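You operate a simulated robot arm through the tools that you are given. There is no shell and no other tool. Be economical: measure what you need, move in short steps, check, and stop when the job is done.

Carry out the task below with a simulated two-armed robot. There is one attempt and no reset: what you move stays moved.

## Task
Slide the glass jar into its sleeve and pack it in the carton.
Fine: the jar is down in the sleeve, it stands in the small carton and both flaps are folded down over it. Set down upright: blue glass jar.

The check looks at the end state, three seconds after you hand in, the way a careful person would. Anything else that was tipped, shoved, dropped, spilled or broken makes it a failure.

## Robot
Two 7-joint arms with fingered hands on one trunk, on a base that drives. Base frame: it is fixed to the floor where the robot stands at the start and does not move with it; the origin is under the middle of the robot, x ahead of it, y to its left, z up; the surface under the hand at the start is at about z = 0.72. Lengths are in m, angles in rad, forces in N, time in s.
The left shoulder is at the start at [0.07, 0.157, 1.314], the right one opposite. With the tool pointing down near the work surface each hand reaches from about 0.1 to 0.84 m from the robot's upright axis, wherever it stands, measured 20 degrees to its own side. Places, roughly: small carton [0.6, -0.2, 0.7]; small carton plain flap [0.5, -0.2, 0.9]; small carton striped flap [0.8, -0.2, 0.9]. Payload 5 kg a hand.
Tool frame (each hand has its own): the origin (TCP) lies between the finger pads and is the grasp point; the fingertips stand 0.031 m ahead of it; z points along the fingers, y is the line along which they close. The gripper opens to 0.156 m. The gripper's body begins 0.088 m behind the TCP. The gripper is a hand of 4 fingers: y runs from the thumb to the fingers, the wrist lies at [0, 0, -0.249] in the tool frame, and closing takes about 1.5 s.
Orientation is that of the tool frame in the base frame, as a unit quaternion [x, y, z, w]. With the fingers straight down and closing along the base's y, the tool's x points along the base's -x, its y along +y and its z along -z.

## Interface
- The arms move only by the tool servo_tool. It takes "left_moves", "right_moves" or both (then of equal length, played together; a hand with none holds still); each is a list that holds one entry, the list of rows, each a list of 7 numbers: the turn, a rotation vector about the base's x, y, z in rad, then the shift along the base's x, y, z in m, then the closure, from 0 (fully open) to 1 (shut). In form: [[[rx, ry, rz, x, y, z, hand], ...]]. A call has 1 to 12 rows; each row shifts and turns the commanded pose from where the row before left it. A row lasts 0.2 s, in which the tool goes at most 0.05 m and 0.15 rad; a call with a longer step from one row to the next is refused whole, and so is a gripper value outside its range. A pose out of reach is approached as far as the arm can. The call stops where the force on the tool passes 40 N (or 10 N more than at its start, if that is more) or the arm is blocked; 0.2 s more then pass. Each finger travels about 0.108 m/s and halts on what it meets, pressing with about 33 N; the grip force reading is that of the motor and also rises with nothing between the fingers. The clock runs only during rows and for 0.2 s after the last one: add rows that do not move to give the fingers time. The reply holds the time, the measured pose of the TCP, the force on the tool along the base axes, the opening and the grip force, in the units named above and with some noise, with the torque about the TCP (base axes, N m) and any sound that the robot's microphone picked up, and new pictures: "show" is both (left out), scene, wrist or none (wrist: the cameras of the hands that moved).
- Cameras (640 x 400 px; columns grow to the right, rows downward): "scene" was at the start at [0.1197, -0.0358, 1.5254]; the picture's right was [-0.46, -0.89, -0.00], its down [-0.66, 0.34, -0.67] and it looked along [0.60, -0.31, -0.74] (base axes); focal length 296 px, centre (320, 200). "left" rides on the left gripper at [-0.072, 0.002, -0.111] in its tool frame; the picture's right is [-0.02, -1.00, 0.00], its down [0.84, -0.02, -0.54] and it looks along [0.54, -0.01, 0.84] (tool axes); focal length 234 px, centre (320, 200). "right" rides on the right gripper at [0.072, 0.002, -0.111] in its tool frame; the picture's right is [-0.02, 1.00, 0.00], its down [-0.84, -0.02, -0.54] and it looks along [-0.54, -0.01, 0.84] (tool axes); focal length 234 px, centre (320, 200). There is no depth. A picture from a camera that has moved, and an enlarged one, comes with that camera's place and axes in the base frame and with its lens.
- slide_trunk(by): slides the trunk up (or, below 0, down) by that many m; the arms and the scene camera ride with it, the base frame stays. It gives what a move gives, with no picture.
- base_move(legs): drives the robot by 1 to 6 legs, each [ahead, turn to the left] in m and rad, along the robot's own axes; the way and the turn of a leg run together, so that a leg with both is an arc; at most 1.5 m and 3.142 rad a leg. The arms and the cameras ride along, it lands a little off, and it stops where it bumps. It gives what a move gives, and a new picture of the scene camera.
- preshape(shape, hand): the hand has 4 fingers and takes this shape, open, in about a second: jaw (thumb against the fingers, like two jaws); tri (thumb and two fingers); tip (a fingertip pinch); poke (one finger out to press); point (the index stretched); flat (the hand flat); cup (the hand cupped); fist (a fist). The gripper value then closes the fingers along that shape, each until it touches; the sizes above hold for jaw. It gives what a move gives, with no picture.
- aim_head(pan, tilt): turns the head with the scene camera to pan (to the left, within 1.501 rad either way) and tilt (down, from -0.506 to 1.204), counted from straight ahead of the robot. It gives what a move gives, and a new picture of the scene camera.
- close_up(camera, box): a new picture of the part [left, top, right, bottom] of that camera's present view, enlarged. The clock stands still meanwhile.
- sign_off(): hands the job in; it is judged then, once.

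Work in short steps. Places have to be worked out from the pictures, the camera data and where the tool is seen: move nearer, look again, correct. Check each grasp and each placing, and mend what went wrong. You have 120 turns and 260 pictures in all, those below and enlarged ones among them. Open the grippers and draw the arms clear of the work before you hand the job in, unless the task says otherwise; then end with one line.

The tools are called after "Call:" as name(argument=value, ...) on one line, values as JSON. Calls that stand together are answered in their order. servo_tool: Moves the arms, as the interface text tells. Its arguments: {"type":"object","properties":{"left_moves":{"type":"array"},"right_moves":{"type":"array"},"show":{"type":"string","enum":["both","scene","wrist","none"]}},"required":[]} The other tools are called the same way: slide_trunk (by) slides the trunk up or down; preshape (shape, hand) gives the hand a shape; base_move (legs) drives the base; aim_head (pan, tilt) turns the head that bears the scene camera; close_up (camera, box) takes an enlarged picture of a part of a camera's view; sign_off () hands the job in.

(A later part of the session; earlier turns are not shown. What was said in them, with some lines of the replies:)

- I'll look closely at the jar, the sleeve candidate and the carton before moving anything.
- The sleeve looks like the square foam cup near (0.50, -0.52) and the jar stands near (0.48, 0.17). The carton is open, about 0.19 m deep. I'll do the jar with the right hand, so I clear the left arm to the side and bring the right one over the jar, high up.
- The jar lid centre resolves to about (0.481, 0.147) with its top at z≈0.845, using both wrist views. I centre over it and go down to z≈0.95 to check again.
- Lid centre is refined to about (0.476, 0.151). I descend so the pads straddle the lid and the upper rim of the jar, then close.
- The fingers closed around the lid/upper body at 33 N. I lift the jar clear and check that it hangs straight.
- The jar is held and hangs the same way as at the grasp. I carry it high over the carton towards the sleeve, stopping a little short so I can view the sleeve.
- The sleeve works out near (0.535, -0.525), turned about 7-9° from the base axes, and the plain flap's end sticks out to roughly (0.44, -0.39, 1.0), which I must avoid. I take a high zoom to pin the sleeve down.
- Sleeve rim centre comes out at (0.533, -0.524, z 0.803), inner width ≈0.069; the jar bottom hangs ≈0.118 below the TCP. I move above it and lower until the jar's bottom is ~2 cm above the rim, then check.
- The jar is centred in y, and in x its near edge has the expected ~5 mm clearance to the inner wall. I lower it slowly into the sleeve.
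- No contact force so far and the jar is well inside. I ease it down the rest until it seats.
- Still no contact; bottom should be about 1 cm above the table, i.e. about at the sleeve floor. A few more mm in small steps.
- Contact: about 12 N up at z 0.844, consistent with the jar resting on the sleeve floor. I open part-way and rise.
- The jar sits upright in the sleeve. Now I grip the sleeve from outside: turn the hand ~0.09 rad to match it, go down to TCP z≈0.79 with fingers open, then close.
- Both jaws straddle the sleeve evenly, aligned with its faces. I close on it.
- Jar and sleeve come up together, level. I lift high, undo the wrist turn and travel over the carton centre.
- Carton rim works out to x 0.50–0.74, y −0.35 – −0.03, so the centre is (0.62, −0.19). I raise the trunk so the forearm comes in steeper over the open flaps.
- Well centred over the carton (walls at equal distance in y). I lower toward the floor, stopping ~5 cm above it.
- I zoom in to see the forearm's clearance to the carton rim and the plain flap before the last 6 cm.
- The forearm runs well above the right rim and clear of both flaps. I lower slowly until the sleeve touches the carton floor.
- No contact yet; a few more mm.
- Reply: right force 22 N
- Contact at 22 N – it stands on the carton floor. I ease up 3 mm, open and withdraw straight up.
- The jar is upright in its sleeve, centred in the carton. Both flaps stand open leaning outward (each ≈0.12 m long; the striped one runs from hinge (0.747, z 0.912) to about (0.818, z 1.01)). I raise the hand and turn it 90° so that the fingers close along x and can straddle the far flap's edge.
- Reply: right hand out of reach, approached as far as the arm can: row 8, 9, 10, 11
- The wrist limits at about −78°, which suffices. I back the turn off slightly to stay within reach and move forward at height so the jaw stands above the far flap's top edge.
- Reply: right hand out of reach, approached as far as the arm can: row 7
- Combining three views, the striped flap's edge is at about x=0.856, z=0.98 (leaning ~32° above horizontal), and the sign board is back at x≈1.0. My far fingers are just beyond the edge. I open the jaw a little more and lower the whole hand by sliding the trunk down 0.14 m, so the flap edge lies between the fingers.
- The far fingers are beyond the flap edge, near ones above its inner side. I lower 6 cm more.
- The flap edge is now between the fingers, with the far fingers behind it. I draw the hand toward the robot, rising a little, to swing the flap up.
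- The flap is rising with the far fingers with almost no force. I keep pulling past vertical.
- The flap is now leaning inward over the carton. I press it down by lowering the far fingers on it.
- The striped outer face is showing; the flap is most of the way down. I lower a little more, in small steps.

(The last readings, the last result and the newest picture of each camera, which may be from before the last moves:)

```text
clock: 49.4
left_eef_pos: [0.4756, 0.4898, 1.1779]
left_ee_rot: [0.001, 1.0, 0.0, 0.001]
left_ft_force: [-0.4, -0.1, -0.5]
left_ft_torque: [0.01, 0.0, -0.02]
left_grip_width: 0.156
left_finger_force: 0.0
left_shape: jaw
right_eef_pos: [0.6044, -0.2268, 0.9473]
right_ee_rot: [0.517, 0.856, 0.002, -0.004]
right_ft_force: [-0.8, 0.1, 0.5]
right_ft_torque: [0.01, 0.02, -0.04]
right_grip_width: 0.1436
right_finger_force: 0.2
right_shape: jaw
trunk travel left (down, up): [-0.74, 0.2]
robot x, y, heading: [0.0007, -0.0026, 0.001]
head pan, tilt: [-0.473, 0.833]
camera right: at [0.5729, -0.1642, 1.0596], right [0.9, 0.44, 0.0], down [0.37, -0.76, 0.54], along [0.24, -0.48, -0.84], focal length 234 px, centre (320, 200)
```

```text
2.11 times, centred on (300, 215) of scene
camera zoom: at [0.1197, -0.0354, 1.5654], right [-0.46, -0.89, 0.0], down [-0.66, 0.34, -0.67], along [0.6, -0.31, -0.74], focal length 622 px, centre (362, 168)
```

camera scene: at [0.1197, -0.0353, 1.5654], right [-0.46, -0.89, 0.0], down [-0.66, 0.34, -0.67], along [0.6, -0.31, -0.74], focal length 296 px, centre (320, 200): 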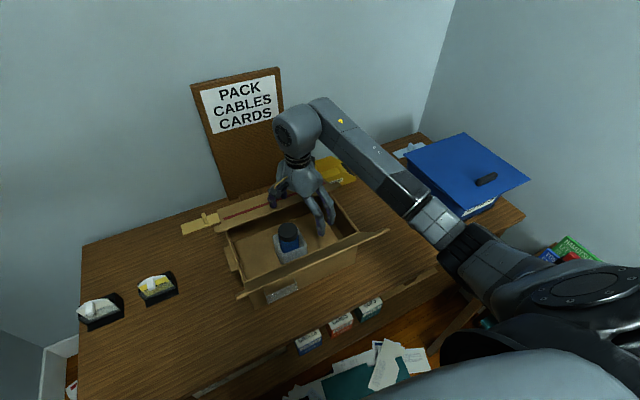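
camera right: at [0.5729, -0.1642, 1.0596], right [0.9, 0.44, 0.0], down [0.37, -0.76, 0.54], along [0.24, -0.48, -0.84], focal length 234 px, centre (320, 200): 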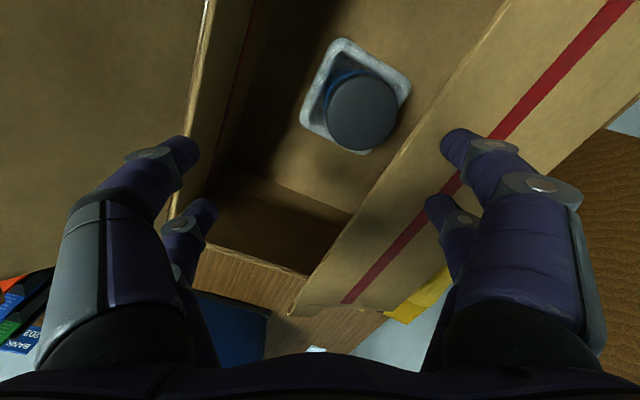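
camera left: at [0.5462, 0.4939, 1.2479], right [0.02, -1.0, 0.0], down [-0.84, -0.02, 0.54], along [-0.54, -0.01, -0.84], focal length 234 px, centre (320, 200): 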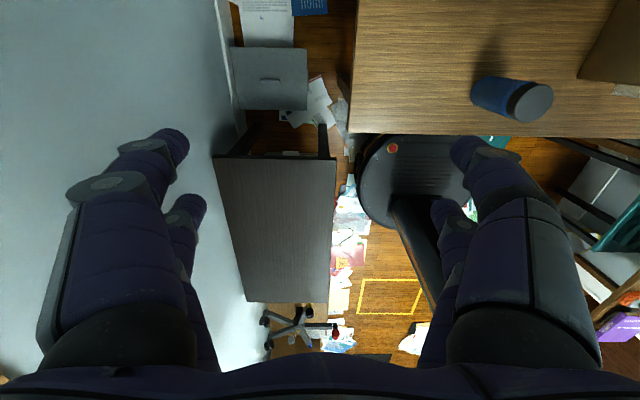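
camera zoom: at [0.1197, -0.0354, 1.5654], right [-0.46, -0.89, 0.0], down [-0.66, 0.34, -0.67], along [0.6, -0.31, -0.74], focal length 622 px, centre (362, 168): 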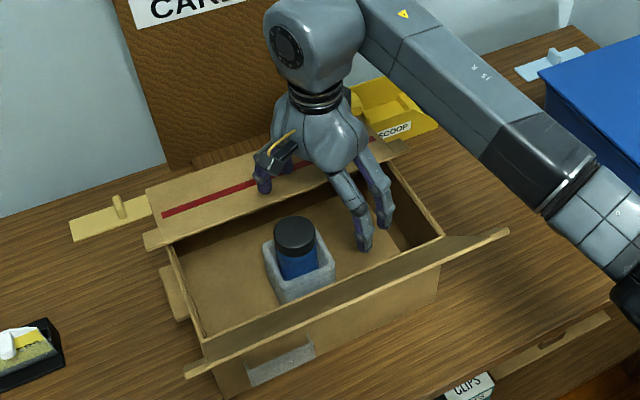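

Still ~15-20° to go by my estimate, with no load. I continue down in small steps.

Call:
servo_tool(right_moves=[[[0, 0, 0, 0, 0, -0.006, 0.08], [0, 0, 0, 0, 0, -0.006, 0.08], [0, 0, 0, 0, 0, -0.006, 0.08], [0, 0, 0, 0, 0, 0, 0.08]]], show="wrist")

Call:
close_up(camera="scene", box=[190, 120, 410, 310])

```text
clock: 50.4
left_eef_pos: [0.475, 0.4898, 1.1795]
left_ee_rot: [0.0, 1.0, 0.0, 0.0]
left_ft_force: [-0.1, 0.6, 0.4]
left_ft_torque: [0.0, 0.01, 0.0]
left_grip_width: 0.1558
left_finger_force: 0.0
left_shape: jaw
right_eef_pos: [0.6052, -0.2274, 0.93]
right_ee_rot: [0.517, 0.856, 0.002, -0.004]
right_ft_force: [-1.0, 0.2, -1.0]
right_ft_torque: [0.02, 0.02, 0.03]
right_grip_width: 0.1432
right_finger_force: 0.1
right_shape: jaw
trunk travel left (down, up): [-0.74, 0.2]
robot x, y, heading: [0.0008, -0.0004, 0.001]
head pan, tilt: [-0.473, 0.833]
camera right: at [0.573, -0.1646, 1.0419], right [0.9, 0.44, 0.0], down [0.37, -0.76, 0.54], along [0.24, -0.48, -0.84], focal length 234 px, centre (320, 200)
```

right: 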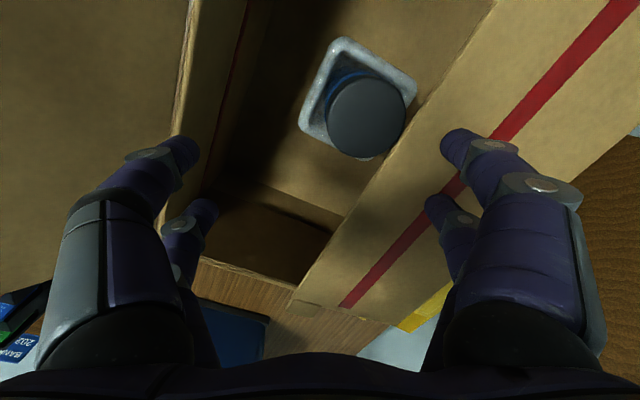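

```text
2.11 times, centred on (300, 215) of scene
camera zoom: at [0.1197, -0.0353, 1.5654], right [-0.46, -0.89, 0.0], down [-0.66, 0.34, -0.67], along [0.6, -0.31, -0.74], focal length 622 px, centre (362, 168)
```

zoom: 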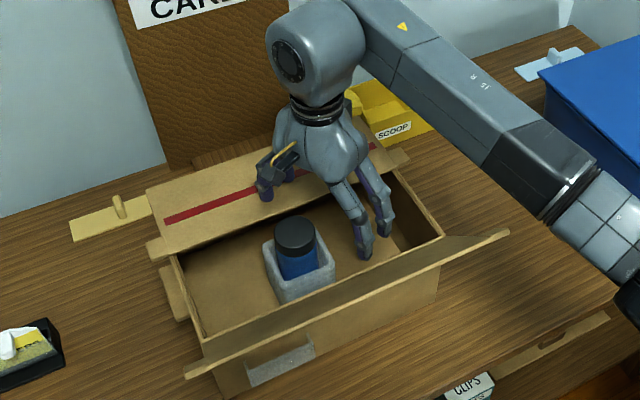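

Call:
servo_tool(right_moves=[[[0, 0, 0, 0, 0, -0.005, 0.08], [0, 0, 0, 0, 0, -0.005, 0.08], [0, 0, 0, 0, 0, -0.004, 0.08], [0, 0, 0, 0, 0, 0, 0.08]]], show="none")

Call:
close_up(camera="scene", box=[190, 140, 350, 270])

```text
clock: 51.5
left_eef_pos: [0.473, 0.491, 1.1793]
left_ee_rot: [0.001, 1.0, 0.0, 0.002]
left_ft_force: [0.0, -0.6, 0.7]
left_ft_torque: [0.01, 0.05, 0.01]
left_grip_width: 0.1558
left_finger_force: 0.1
left_shape: jaw
right_eef_pos: [0.6068, -0.2265, 0.9233]
right_ee_rot: [0.517, 0.856, 0.008, 0.001]
right_ft_force: [-8.7, -1.2, 27.6]
right_ft_torque: [1.03, -2.26, 0.22]
right_grip_width: 0.1428
right_finger_force: 0.0
right_shape: jaw
trunk travel left (down, up): [-0.74, 0.2]
robot x, y, heading: [-0.0006, -0.0034, 0.003]
head pan, tilt: [-0.473, 0.833]
stopped in row 4 (right hand): the force on the tool passed its limit at 41 N (the readings are from after the stop); the commanded pose is now the measured one
```

```text
3.08 times, centred on (270, 205) of scene
camera zoom: at [0.1167, -0.0348, 1.5655], right [-0.46, -0.89, 0.0], down [-0.66, 0.34, -0.67], along [0.6, -0.31, -0.74], focal length 909 px, centre (474, 185)
```

zoom: 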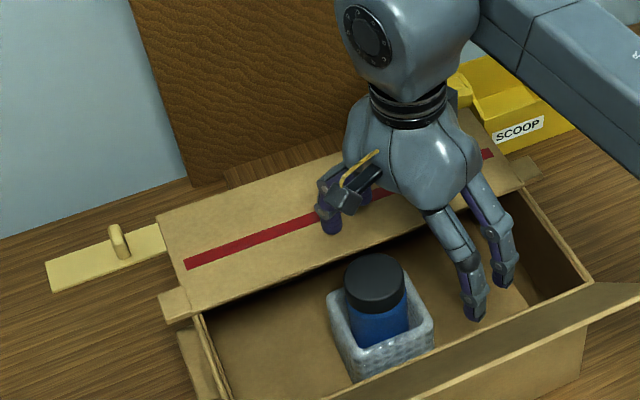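

It hit the stop – the striped flap is flat. I raise the hand gently and see whether it stays down.

Call:
servo_tool(right_moves=[[[0, 0, 0, 0, 0, 0.005, 0.08], [0, 0, 0, 0, 0, 0.015, 0.08], [0, 0, 0, 0, 0, 0.04, 0.08], [0, 0, 0, 0, 0, 0.05, 0.08], [0, 0, 0, 0, 0, 0.05, 0.08], [0, 0, 0, 0, 0, 0, 0.08]]], show="both")

Call:
close_up(camera="scene", box=[190, 120, 410, 310])

```text
clock: 52.9
left_eef_pos: [0.476, 0.4901, 1.1789]
left_ee_rot: [0.0, 1.0, 0.0, 0.001]
left_ft_force: [-0.5, -0.4, -0.1]
left_ft_torque: [-0.01, -0.01, -0.02]
left_grip_width: 0.1557
left_finger_force: 0.2
left_shape: jaw
right_eef_pos: [0.626, -0.2501, 1.0571]
right_ee_rot: [0.516, 0.857, 0.005, 0.0]
right_ft_force: [0.9, 0.3, -0.6]
right_ft_torque: [-0.02, -0.01, 0.01]
right_grip_width: 0.1436
right_finger_force: 0.1
right_shape: jaw
right hand out of reach, approached as far as the arm can: row 4, 5
trunk travel left (down, up): [-0.74, 0.2]
robot x, y, heading: [0.0021, -0.0018, 0.001]
head pan, tilt: [-0.473, 0.833]
camera scene: at [0.1188, -0.0349, 1.5654], right [-0.46, -0.89, 0.0], down [-0.66, 0.34, -0.67], along [0.6, -0.31, -0.74], focal length 296 px, centre (320, 200)
camera right: at [0.5931, -0.1874, 1.1685], right [0.89, 0.45, 0.01], down [0.37, -0.76, 0.54], along [0.25, -0.48, -0.84], focal length 234 px, centre (320, 200)
```

scene: 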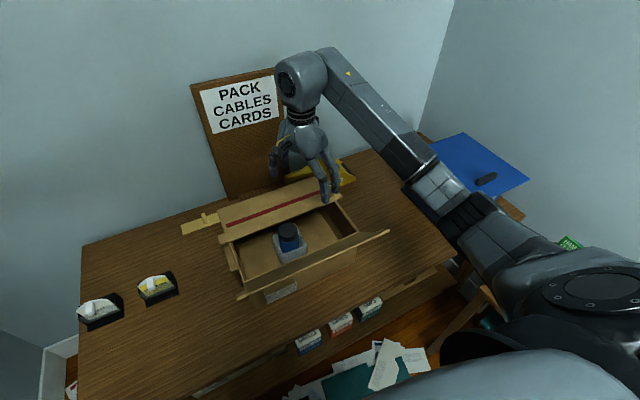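
right: 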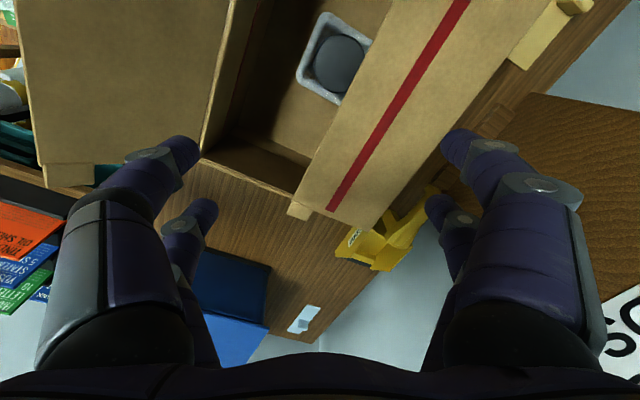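

```text
2.11 times, centred on (300, 215) of scene
camera zoom: at [0.1188, -0.0349, 1.5654], right [-0.46, -0.89, 0.0], down [-0.66, 0.34, -0.67], along [0.6, -0.31, -0.74], focal length 622 px, centre (362, 168)
```

zoom: 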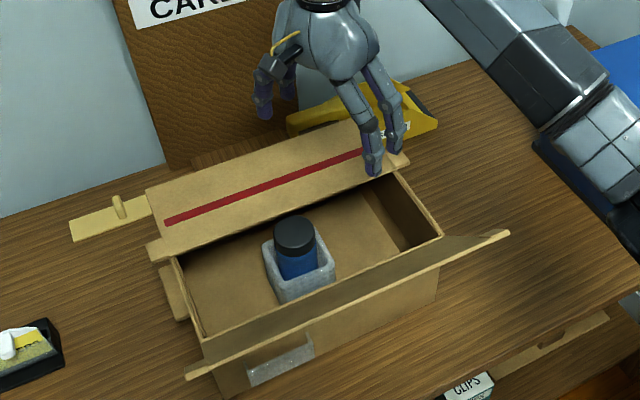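

The striped flap stays down flat. Next the plain flap: edge at about (0.445, z 1.015), leaning 60° up toward the robot. I retreat and untwist the right hand to the side, and bring the left hand across on the robot's side of that flap.

Call:
servo_tool(right_moves=[[[0, 0, 0, 0, -0.02, 0.04, 0.0], [0, 0, 0.13, 0, -0.04, 0.03, 0.0], [0, 0, 0.13, 0, -0.04, 0.02, 0.0], [0, 0, 0.13, -0.01, -0.04, 0, 0.0], [0, 0, 0.13, -0.01, -0.04, 0, 0.0], [0, 0, 0.13, -0.01, -0.04, 0, 0.0], [0, 0, 0.13, -0.01, -0.03, 0, 0.0], [0, 0, 0.13, -0.01, 0, 0, 0.0], [0, 0, 0.13, 0, 0, 0, 0.0], [0, 0, 0, 0, 0, 0, 0.0]]], left_moves=[[[0, 0, 0, -0.02, -0.01, 0, 0], [0, 0, 0, -0.02, -0.02, 0, 0], [0, 0, 0, -0.02, -0.04, 0, 0], [0, 0, 0, -0.02, -0.04, 0, 0], [0, 0, 0, -0.02, -0.04, 0, 0], [0, 0, 0, -0.015, -0.04, 0, 0], [0, 0, 0, 0, -0.045, 0, 0], [0, 0, 0, 0, -0.045, 0, 0], [0, 0, 0, 0, -0.045, 0, 0], [0, 0, 0, 0, -0.045, 0, 0]]], show="both")

```text
clock: 55.1
left_eef_pos: [0.3634, 0.1144, 1.178]
left_ee_rot: [0.0, 1.0, 0.003, 0.0]
left_ft_force: [0.1, 0.0, -0.1]
left_ft_torque: [0.04, 0.02, -0.01]
left_grip_width: 0.1561
left_finger_force: 0.0
left_shape: jaw
right_eef_pos: [0.5859, -0.51, 1.1375]
right_ee_rot: [0.024, 1.0, 0.005, -0.005]
right_ft_force: [0.7, -0.8, -0.1]
right_ft_torque: [0.02, 0.04, 0.0]
right_grip_width: 0.1559
right_finger_force: 0.0
right_shape: jaw
right hand out of reach, approached as far as the arm can: row 1
trunk travel left (down, up): [-0.74, 0.2]
robot x, y, heading: [-0.001, -0.0013, 0.001]
head pan, tilt: [-0.473, 0.833]
camera scene: at [0.1225, -0.0413, 1.565], right [-0.46, -0.89, 0.0], down [-0.66, 0.34, -0.67], along [0.6, -0.3, -0.74], focal length 296 px, centre (320, 200)
camera right: at [0.5147, -0.5074, 1.2495], right [0.07, 1.0, 0.01], down [0.84, -0.07, 0.54], along [0.54, -0.03, -0.84], focal length 234 px, centre (320, 200)
camera left: at [0.4347, 0.1144, 1.2889], right [0.02, -1.0, -0.01], down [-0.84, -0.02, 0.54], along [-0.54, -0.01, -0.84], focal length 234 px, centre (320, 200)
```

scene: 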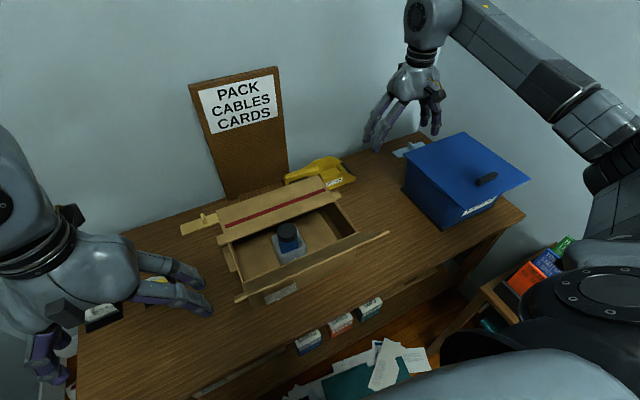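
right: 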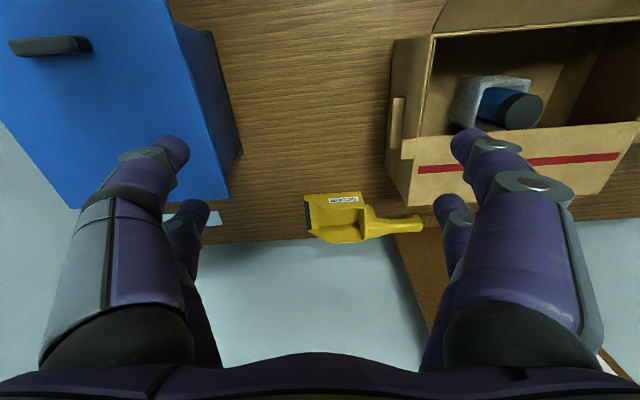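
left: 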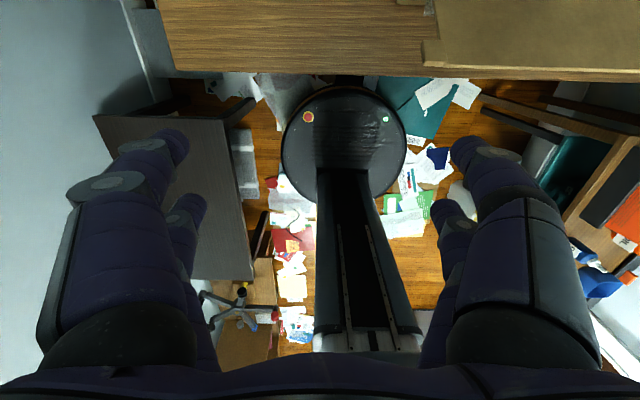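

Right hand is clear, left hand is on the robot's side. I bring it to y≈−0.18 behind the plain flap, then down to z≈1.0.

Call:
servo_tool(left_moves=[[[0, 0, 0, 0, -0.045, 0, 0], [0, 0, 0, 0, -0.045, 0, 0], [0, 0, 0, 0, -0.045, 0, 0], [0, 0, 0, 0, -0.045, 0, 0], [0, 0, 0, 0, -0.045, 0, 0], [0, 0, 0, 0, -0.045, 0, 0], [0, 0, 0, 0, -0.025, 0, 0], [0, 0, 0, 0, 0, -0.045, 0], [0, 0, 0, 0, 0, -0.045, 0], [0, 0, 0, 0, 0, -0.045, 0], [0, 0, 0, 0, 0, -0.04, 0], [0, 0, 0, 0, 0, 0, 0]]], show="both")

Call:
close_up(camera="scene", box=[190, 120, 410, 310])

```text
clock: 57.7
left_eef_pos: [0.3596, -0.1766, 1.003]
left_ee_rot: [0.0, 1.0, 0.0, 0.0]
left_ft_force: [-0.4, -0.3, 0.7]
left_ft_torque: [0.05, -0.01, 0.0]
left_grip_width: 0.1558
left_finger_force: 0.1
left_shape: jaw
right_eef_pos: [0.5834, -0.5054, 1.1411]
right_ee_rot: [0.025, 1.0, 0.004, -0.003]
right_ft_force: [-0.8, -0.3, 0.3]
right_ft_torque: [-0.04, -0.02, 0.01]
right_grip_width: 0.1559
right_finger_force: 0.1
right_shape: jaw
trunk travel left (down, up): [-0.74, 0.2]
robot x, y, heading: [0.0003, -0.0014, 0.005]
head pan, tilt: [-0.473, 0.833]
camera scene: at [0.1192, -0.0361, 1.5654], right [-0.46, -0.89, 0.0], down [-0.66, 0.34, -0.67], along [0.6, -0.31, -0.74], focal length 296 px, centre (320, 200)
camera left: at [0.4317, -0.1764, 1.1136], right [0.02, -1.0, 0.0], down [-0.84, -0.02, 0.54], along [-0.54, -0.01, -0.84], focal length 234 px, centre (320, 200)
```

scene: 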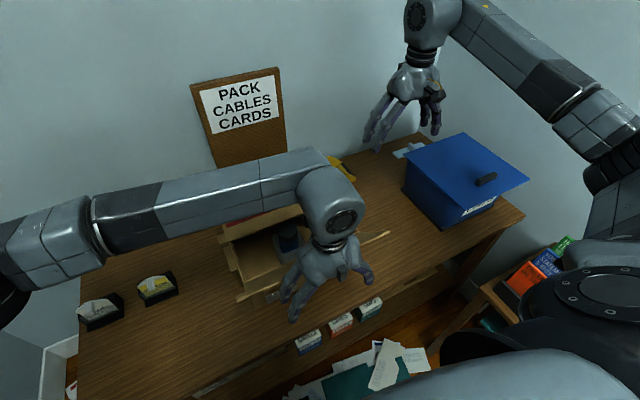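
left: 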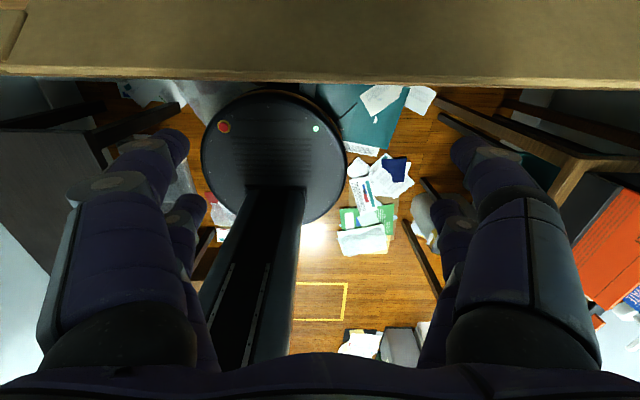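

```text
2.11 times, centred on (300, 215) of scene
camera zoom: at [0.1192, -0.0361, 1.5654], right [-0.46, -0.89, 0.0], down [-0.66, 0.34, -0.67], along [0.6, -0.31, -0.74], focal length 622 px, centre (362, 168)
```

zoom: 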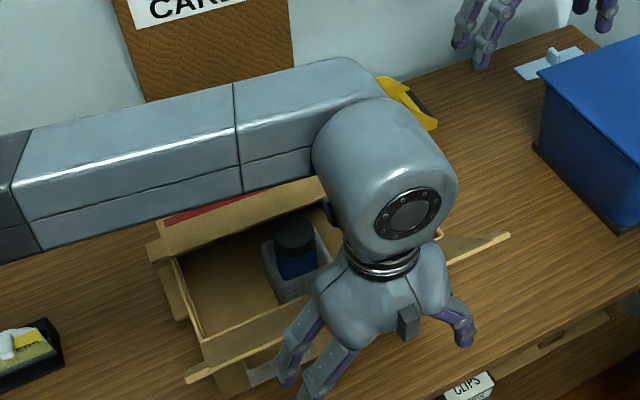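

I push forward (+x) to swing the plain flap up.

Call:
servo_tool(left_moves=[[[0, 0, 0, 0.02, 0, 0, 0], [0, 0, 0, 0.02, 0, 0, 0], [0, 0, 0, 0.02, 0, 0, 0], [0, 0, 0, 0.02, 0, 0, 0], [0, 0, 0, 0.02, 0, 0, 0], [0, 0, 0, 0.02, 0, 0, 0], [0, 0, 0, 0, 0, 0, 0]]], show="both")

Call:
close_up(camera="scene", box=[190, 120, 410, 310])

```text
clock: 59.3
left_eef_pos: [0.4809, -0.1768, 1.0033]
left_ee_rot: [0.001, 1.0, 0.0, -0.001]
left_ft_force: [0.3, 0.3, -0.6]
left_ft_torque: [0.0, 0.01, -0.03]
left_grip_width: 0.156
left_finger_force: 0.0
left_shape: jaw
right_eef_pos: [0.5851, -0.5055, 1.1408]
right_ee_rot: [0.024, 1.0, 0.004, -0.003]
right_ft_force: [0.4, -0.3, -0.4]
right_ft_torque: [0.0, 0.01, -0.03]
right_grip_width: 0.1559
right_finger_force: 0.1
right_shape: jaw
trunk travel left (down, up): [-0.74, 0.2]
robot x, y, heading: [0.0011, 0.0023, 0.001]
head pan, tilt: [-0.473, 0.833]
camera scene: at [0.1193, -0.036, 1.5654], right [-0.46, -0.89, 0.0], down [-0.66, 0.34, -0.67], along [0.6, -0.31, -0.74], focal length 296 px, centre (320, 200)
camera left: at [0.552, -0.1761, 1.1139], right [0.02, -1.0, 0.0], down [-0.84, -0.02, 0.54], along [-0.54, -0.01, -0.84], focal length 234 px, centre (320, 200)
```

scene: 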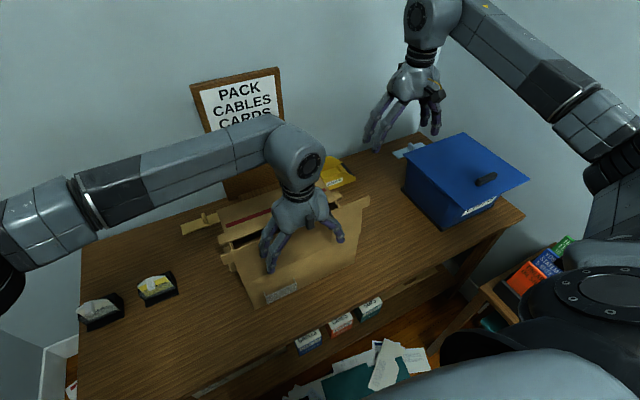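
left: 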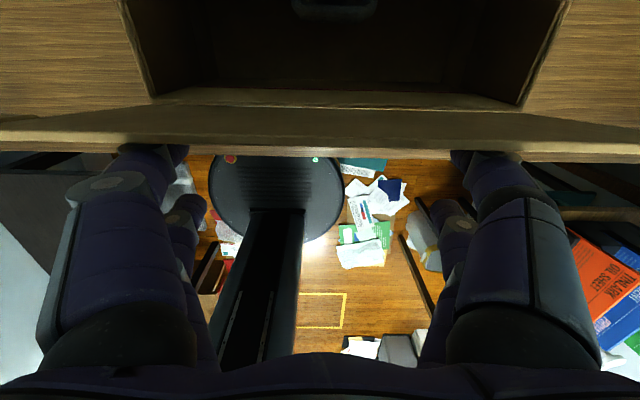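

```text
2.11 times, centred on (300, 215) of scene
camera zoom: at [0.1193, -0.036, 1.5654], right [-0.46, -0.89, 0.0], down [-0.66, 0.34, -0.67], along [0.6, -0.31, -0.74], focal length 622 px, centre (362, 168)
```

zoom: 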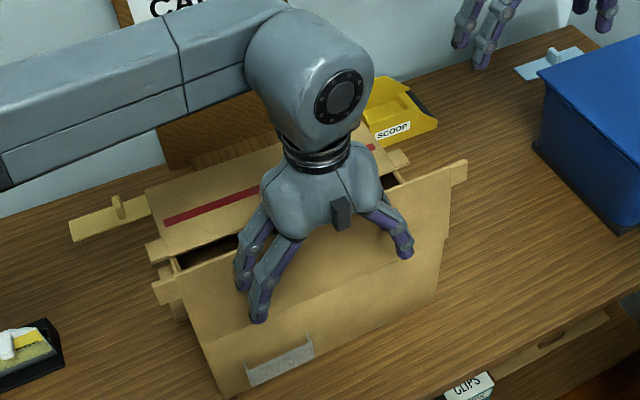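

The flap is near vertical and moves freely. I continue over and then press it down.

Call:
servo_tool(left_moves=[[[0, 0, 0, 0.02, 0, 0, 0], [0, 0, 0, 0.02, 0, 0, 0], [0, 0, 0, 0.02, 0, 0, 0], [0, 0, 0, 0.01, 0, -0.01, 0], [0, 0, 0, 0, 0, -0.015, 0], [0, 0, 0, 0, 0, -0.015, 0], [0, 0, 0, 0, 0, 0, 0]]], show="both")

Call:
close_up(camera="scene", box=[190, 120, 410, 310])

```text
clock: 60.9
left_eef_pos: [0.5511, -0.1761, 0.9648]
left_ee_rot: [0.001, 1.0, -0.001, 0.0]
left_ft_force: [0.0, -0.3, 0.6]
left_ft_torque: [-0.02, -0.02, -0.02]
left_grip_width: 0.1559
left_finger_force: 0.1
left_shape: jaw
right_eef_pos: [0.5837, -0.5063, 1.1417]
right_ee_rot: [0.024, 1.0, 0.004, -0.003]
right_ft_force: [0.2, 0.2, 0.5]
right_ft_torque: [0.03, 0.01, -0.03]
right_grip_width: 0.156
right_finger_force: 0.1
right_shape: jaw
trunk travel left (down, up): [-0.74, 0.2]
robot x, y, heading: [0.0065, -0.0004, -0.007]
head pan, tilt: [-0.473, 0.833]
camera scene: at [0.1196, -0.0361, 1.5653], right [-0.46, -0.89, 0.0], down [-0.66, 0.34, -0.67], along [0.6, -0.31, -0.74], focal length 296 px, centre (320, 200)
camera left: at [0.622, -0.176, 1.0741], right [0.02, -1.0, 0.0], down [-0.84, -0.02, 0.54], along [-0.54, -0.01, -0.84], focal length 234 px, centre (320, 200)
```

scene: 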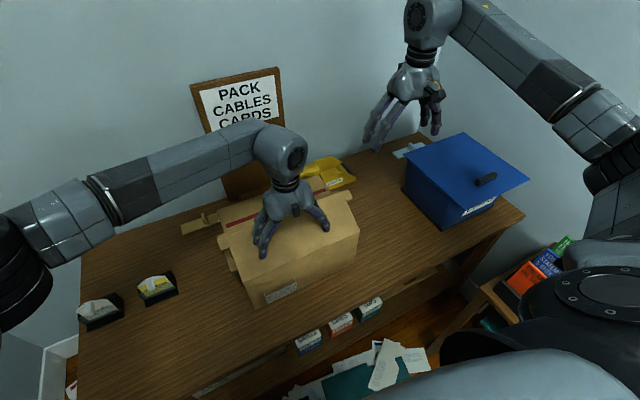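
left: 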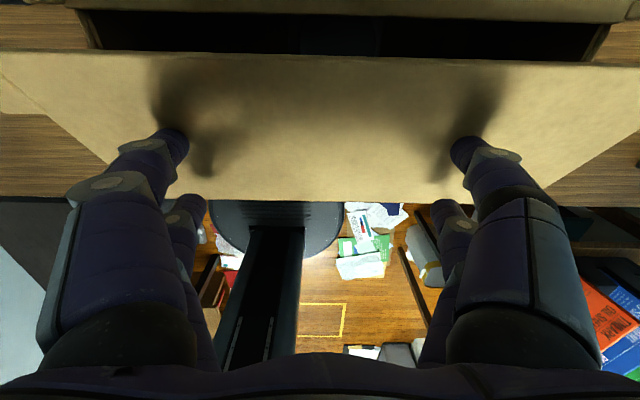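

```text
2.11 times, centred on (300, 215) of scene
camera zoom: at [0.1196, -0.0361, 1.5653], right [-0.46, -0.89, 0.0], down [-0.66, 0.34, -0.67], along [0.6, -0.31, -0.74], focal length 622 px, centre (362, 168)
```

zoom: 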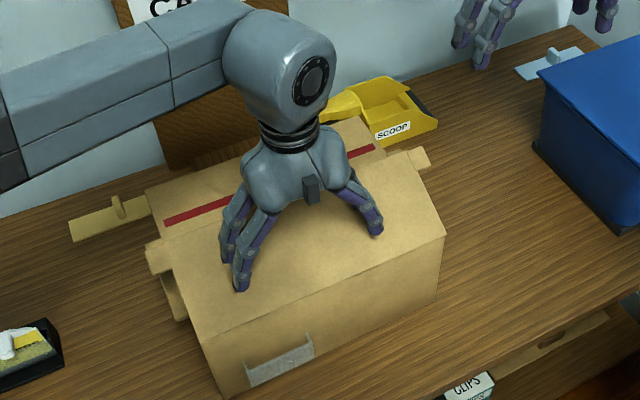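

The plain flap is folding in. I press straight down in small steps until it meets its stop.

Call:
servo_tool(left_moves=[[[0, 0, 0, 0.01, 0, -0.008, 0], [0, 0, 0, 0.01, 0, -0.008, 0], [0, 0, 0, 0, 0, -0.006, 0], [0, 0, 0, 0, 0, -0.005, 0], [0, 0, 0, 0, 0, -0.005, 0], [0, 0, 0, 0, 0, -0.004, 0], [0, 0, 0, 0, 0, -0.004, 0], [0, 0, 0, 0, 0, 0, 0]]], show="both")

Call:
close_up(camera="scene", box=[190, 120, 410, 310])

```text
clock: 62.7
left_eef_pos: [0.5702, -0.1754, 0.9245]
left_ee_rot: [0.001, 1.0, -0.001, 0.0]
left_ft_force: [1.4, 0.5, 11.1]
left_ft_torque: [0.06, 0.05, -0.01]
left_grip_width: 0.1558
left_finger_force: 0.1
left_shape: jaw
right_eef_pos: [0.5838, -0.5057, 1.1424]
right_ee_rot: [0.023, 1.0, 0.004, -0.003]
right_ft_force: [-0.4, -0.2, 0.6]
right_ft_torque: [0.0, -0.02, -0.02]
right_grip_width: 0.156
right_finger_force: 0.1
right_shape: jaw
trunk travel left (down, up): [-0.74, 0.2]
robot x, y, heading: [0.0006, 0.0022, 0.001]
head pan, tilt: [-0.473, 0.833]
camera scene: at [0.1187, -0.0358, 1.5656], right [-0.46, -0.89, 0.0], down [-0.66, 0.34, -0.67], along [0.6, -0.31, -0.74], focal length 296 px, centre (320, 200)
camera left: at [0.6419, -0.1756, 1.0356], right [0.02, -1.0, 0.0], down [-0.84, -0.02, 0.54], along [-0.54, -0.01, -0.84], focal length 234 px, centre (320, 200)
```

scene: 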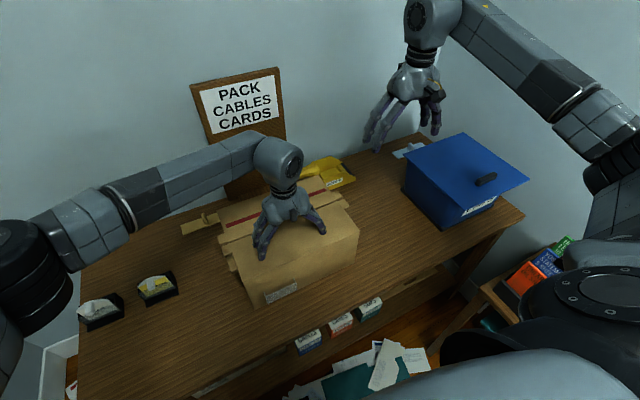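
left: 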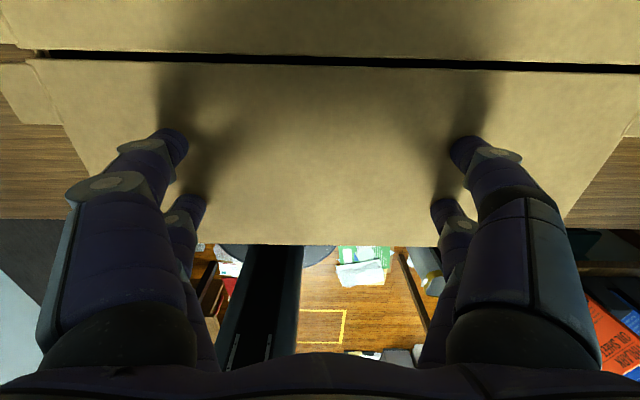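

```text
2.11 times, centred on (300, 215) of scene
camera zoom: at [0.1187, -0.0358, 1.5656], right [-0.46, -0.89, 0.0], down [-0.66, 0.34, -0.67], along [0.6, -0.31, -0.74], focal length 622 px, centre (362, 168)
```

zoom: 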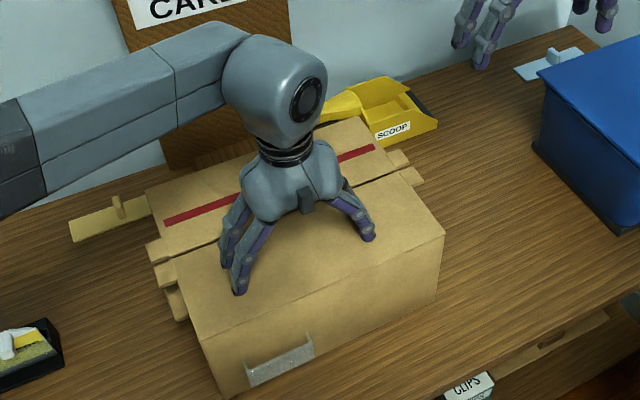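

Both flaps meet with a narrow gap and contact reads 11 N. I lift the left hand straight up and see whether they stay closed.

Call:
servo_tool(left_moves=[[[0, 0, 0, 0, 0, 0.01, 0], [0, 0, 0, 0, 0, 0.03, 0], [0, 0, 0, 0, 0, 0.05, 0], [0, 0, 0, 0, 0, 0.05, 0], [0, 0, 0, 0, 0, 0.05, 0], [0, 0, 0, 0, 0, 0.05, 0], [0, 0, 0, -0.01, 0.04, 0, 0], [0, 0, 0, -0.01, 0.045, 0, 0], [0, 0, 0, -0.01, 0.045, 0, 0], [0, 0, 0, -0.01, 0.045, 0, 0], [0, 0, 0, -0.01, 0.045, 0, 0], [0, 0, 0, -0.01, 0.045, 0, 0]]], show="both")

Call:
close_up(camera="scene", box=[190, 140, 390, 310])

```text
clock: 65.3
left_eef_pos: [0.5096, 0.0917, 1.1636]
left_ee_rot: [0.002, 1.0, -0.001, 0.001]
left_ft_force: [-0.8, 0.0, 0.7]
left_ft_torque: [-0.02, -0.01, -0.04]
left_grip_width: 0.1557
left_finger_force: 0.0
left_shape: jaw
right_eef_pos: [0.5825, -0.5045, 1.1427]
right_ee_rot: [0.024, 1.0, 0.003, -0.002]
right_ft_force: [-0.5, 0.3, 0.1]
right_ft_torque: [-0.03, 0.02, -0.02]
right_grip_width: 0.156
right_finger_force: 0.1
right_shape: jaw
trunk travel left (down, up): [-0.74, 0.2]
robot x, y, heading: [0.0018, -0.0003, -0.003]
head pan, tilt: [-0.473, 0.833]
camera scene: at [0.1181, -0.0334, 1.5656], right [-0.46, -0.89, 0.0], down [-0.66, 0.34, -0.67], along [0.6, -0.31, -0.74], focal length 296 px, centre (320, 200)
camera left: at [0.5807, 0.0912, 1.2741], right [0.02, -1.0, 0.0], down [-0.84, -0.02, 0.54], along [-0.54, -0.01, -0.84], focal length 234 px, centre (320, 200)
```

scene: 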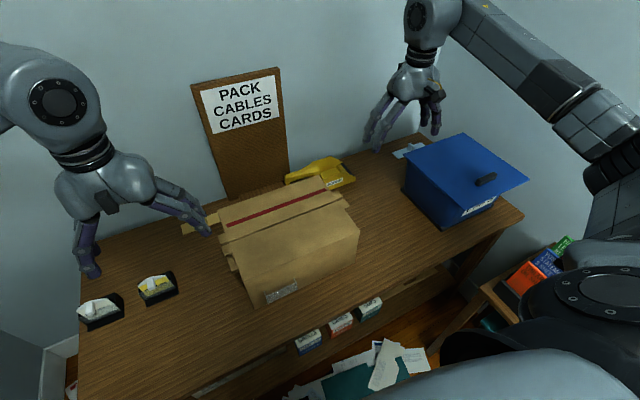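
left: 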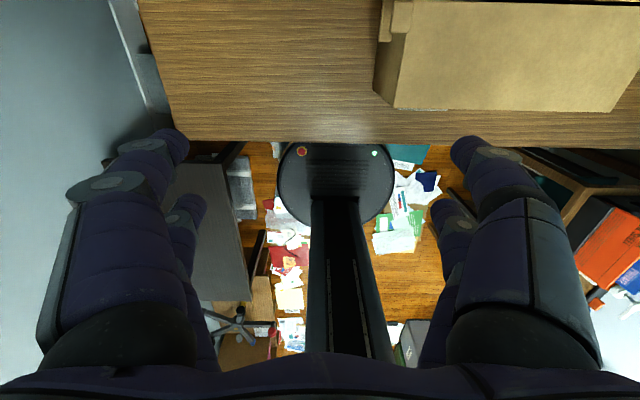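

```text
2.35 times, centred on (290, 225) of scene
camera zoom: at [0.1181, -0.0334, 1.5656], right [-0.46, -0.89, 0.0], down [-0.66, 0.34, -0.67], along [0.6, -0.31, -0.74], focal length 695 px, centre (391, 141)
```

zoom: 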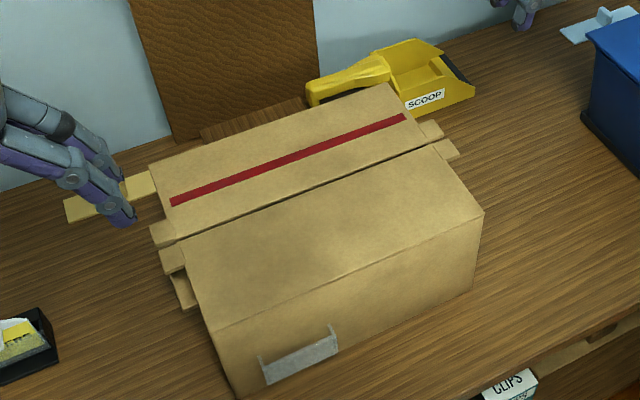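

Both flaps lie flat and stay closed; everything else is where it was. I draw the left arm further aside for a final look.

Call:
servo_tool(left_moves=[[[0, 0, 0, -0.005, 0.045, 0, 0], [0, 0, 0, -0.005, 0.045, 0, 0], [0, 0, 0, -0.005, 0.045, 0, 0], [0, 0, 0, -0.005, 0.045, 0, 0], [0, 0, 0, -0.005, 0.045, 0, 0], [0, 0, 0, -0.005, 0.045, 0, 0], [0, 0, 0, 0, 0, 0, 0], [0, 0, 0, 0, 0, 0, 0], [0, 0, 0, 0, 0, 0, 0]]], show="scene")

Call:
close_up(camera="right", box=[360, 0, 640, 230])

```text
clock: 67.3
left_eef_pos: [0.4809, 0.3598, 1.1646]
left_ee_rot: [0.0, 1.0, 0.001, 0.0]
left_ft_force: [0.2, 0.4, -0.3]
left_ft_torque: [0.0, -0.01, -0.07]
left_grip_width: 0.1559
left_finger_force: 0.0
left_shape: jaw
right_eef_pos: [0.5833, -0.505, 1.1418]
right_ee_rot: [0.024, 1.0, 0.003, -0.003]
right_ft_force: [-0.2, 0.1, 0.3]
right_ft_torque: [0.02, 0.0, -0.01]
right_grip_width: 0.1563
right_finger_force: 0.1
right_shape: jaw
trunk travel left (down, up): [-0.74, 0.2]
robot x, y, heading: [0.0005, -0.0035, 0.002]
head pan, tilt: [-0.473, 0.833]
camera scene: at [0.1191, -0.0354, 1.5654], right [-0.46, -0.89, 0.0], down [-0.66, 0.34, -0.67], along [0.6, -0.31, -0.74], focal length 296 px, centre (320, 200)
```

scene: 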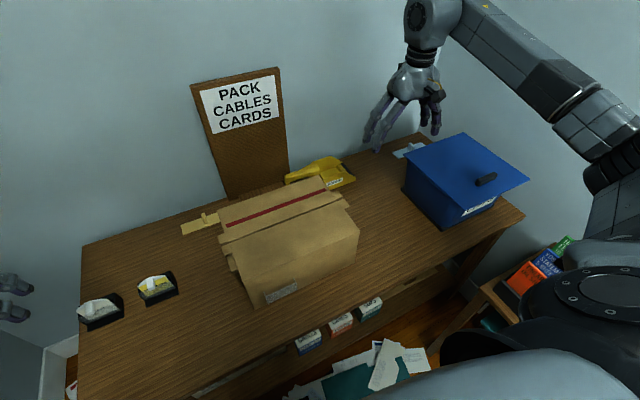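

```text
1.74 times, centred on (500, 115) of right
camera zoom: at [0.5121, -0.5025, 1.2528], right [0.07, 1.0, 0.01], down [0.84, -0.06, 0.54], along [0.54, -0.03, -0.84], focal length 407 px, centre (7, 348)
```

zoom: 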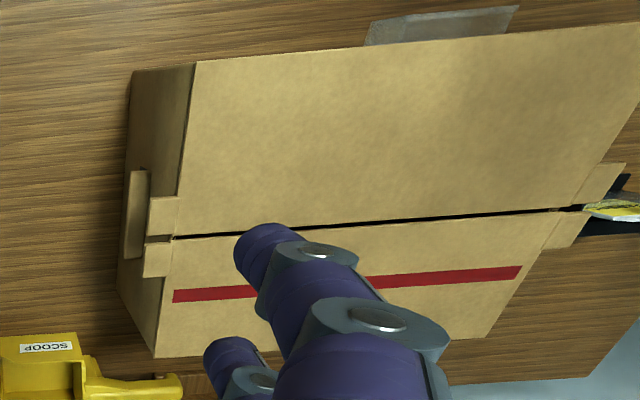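

The carton is closed with both flaps flat, hands are open and clear, and nothing else appears disturbed. I hand in.

Call:
sign_off()

```text
The job is handed in.
```

The blue glass jar is down in its sleeve and upright in the small carton, with both flaps folded flat over it. Nothing else on the table appeared moved, and the job is handed in.
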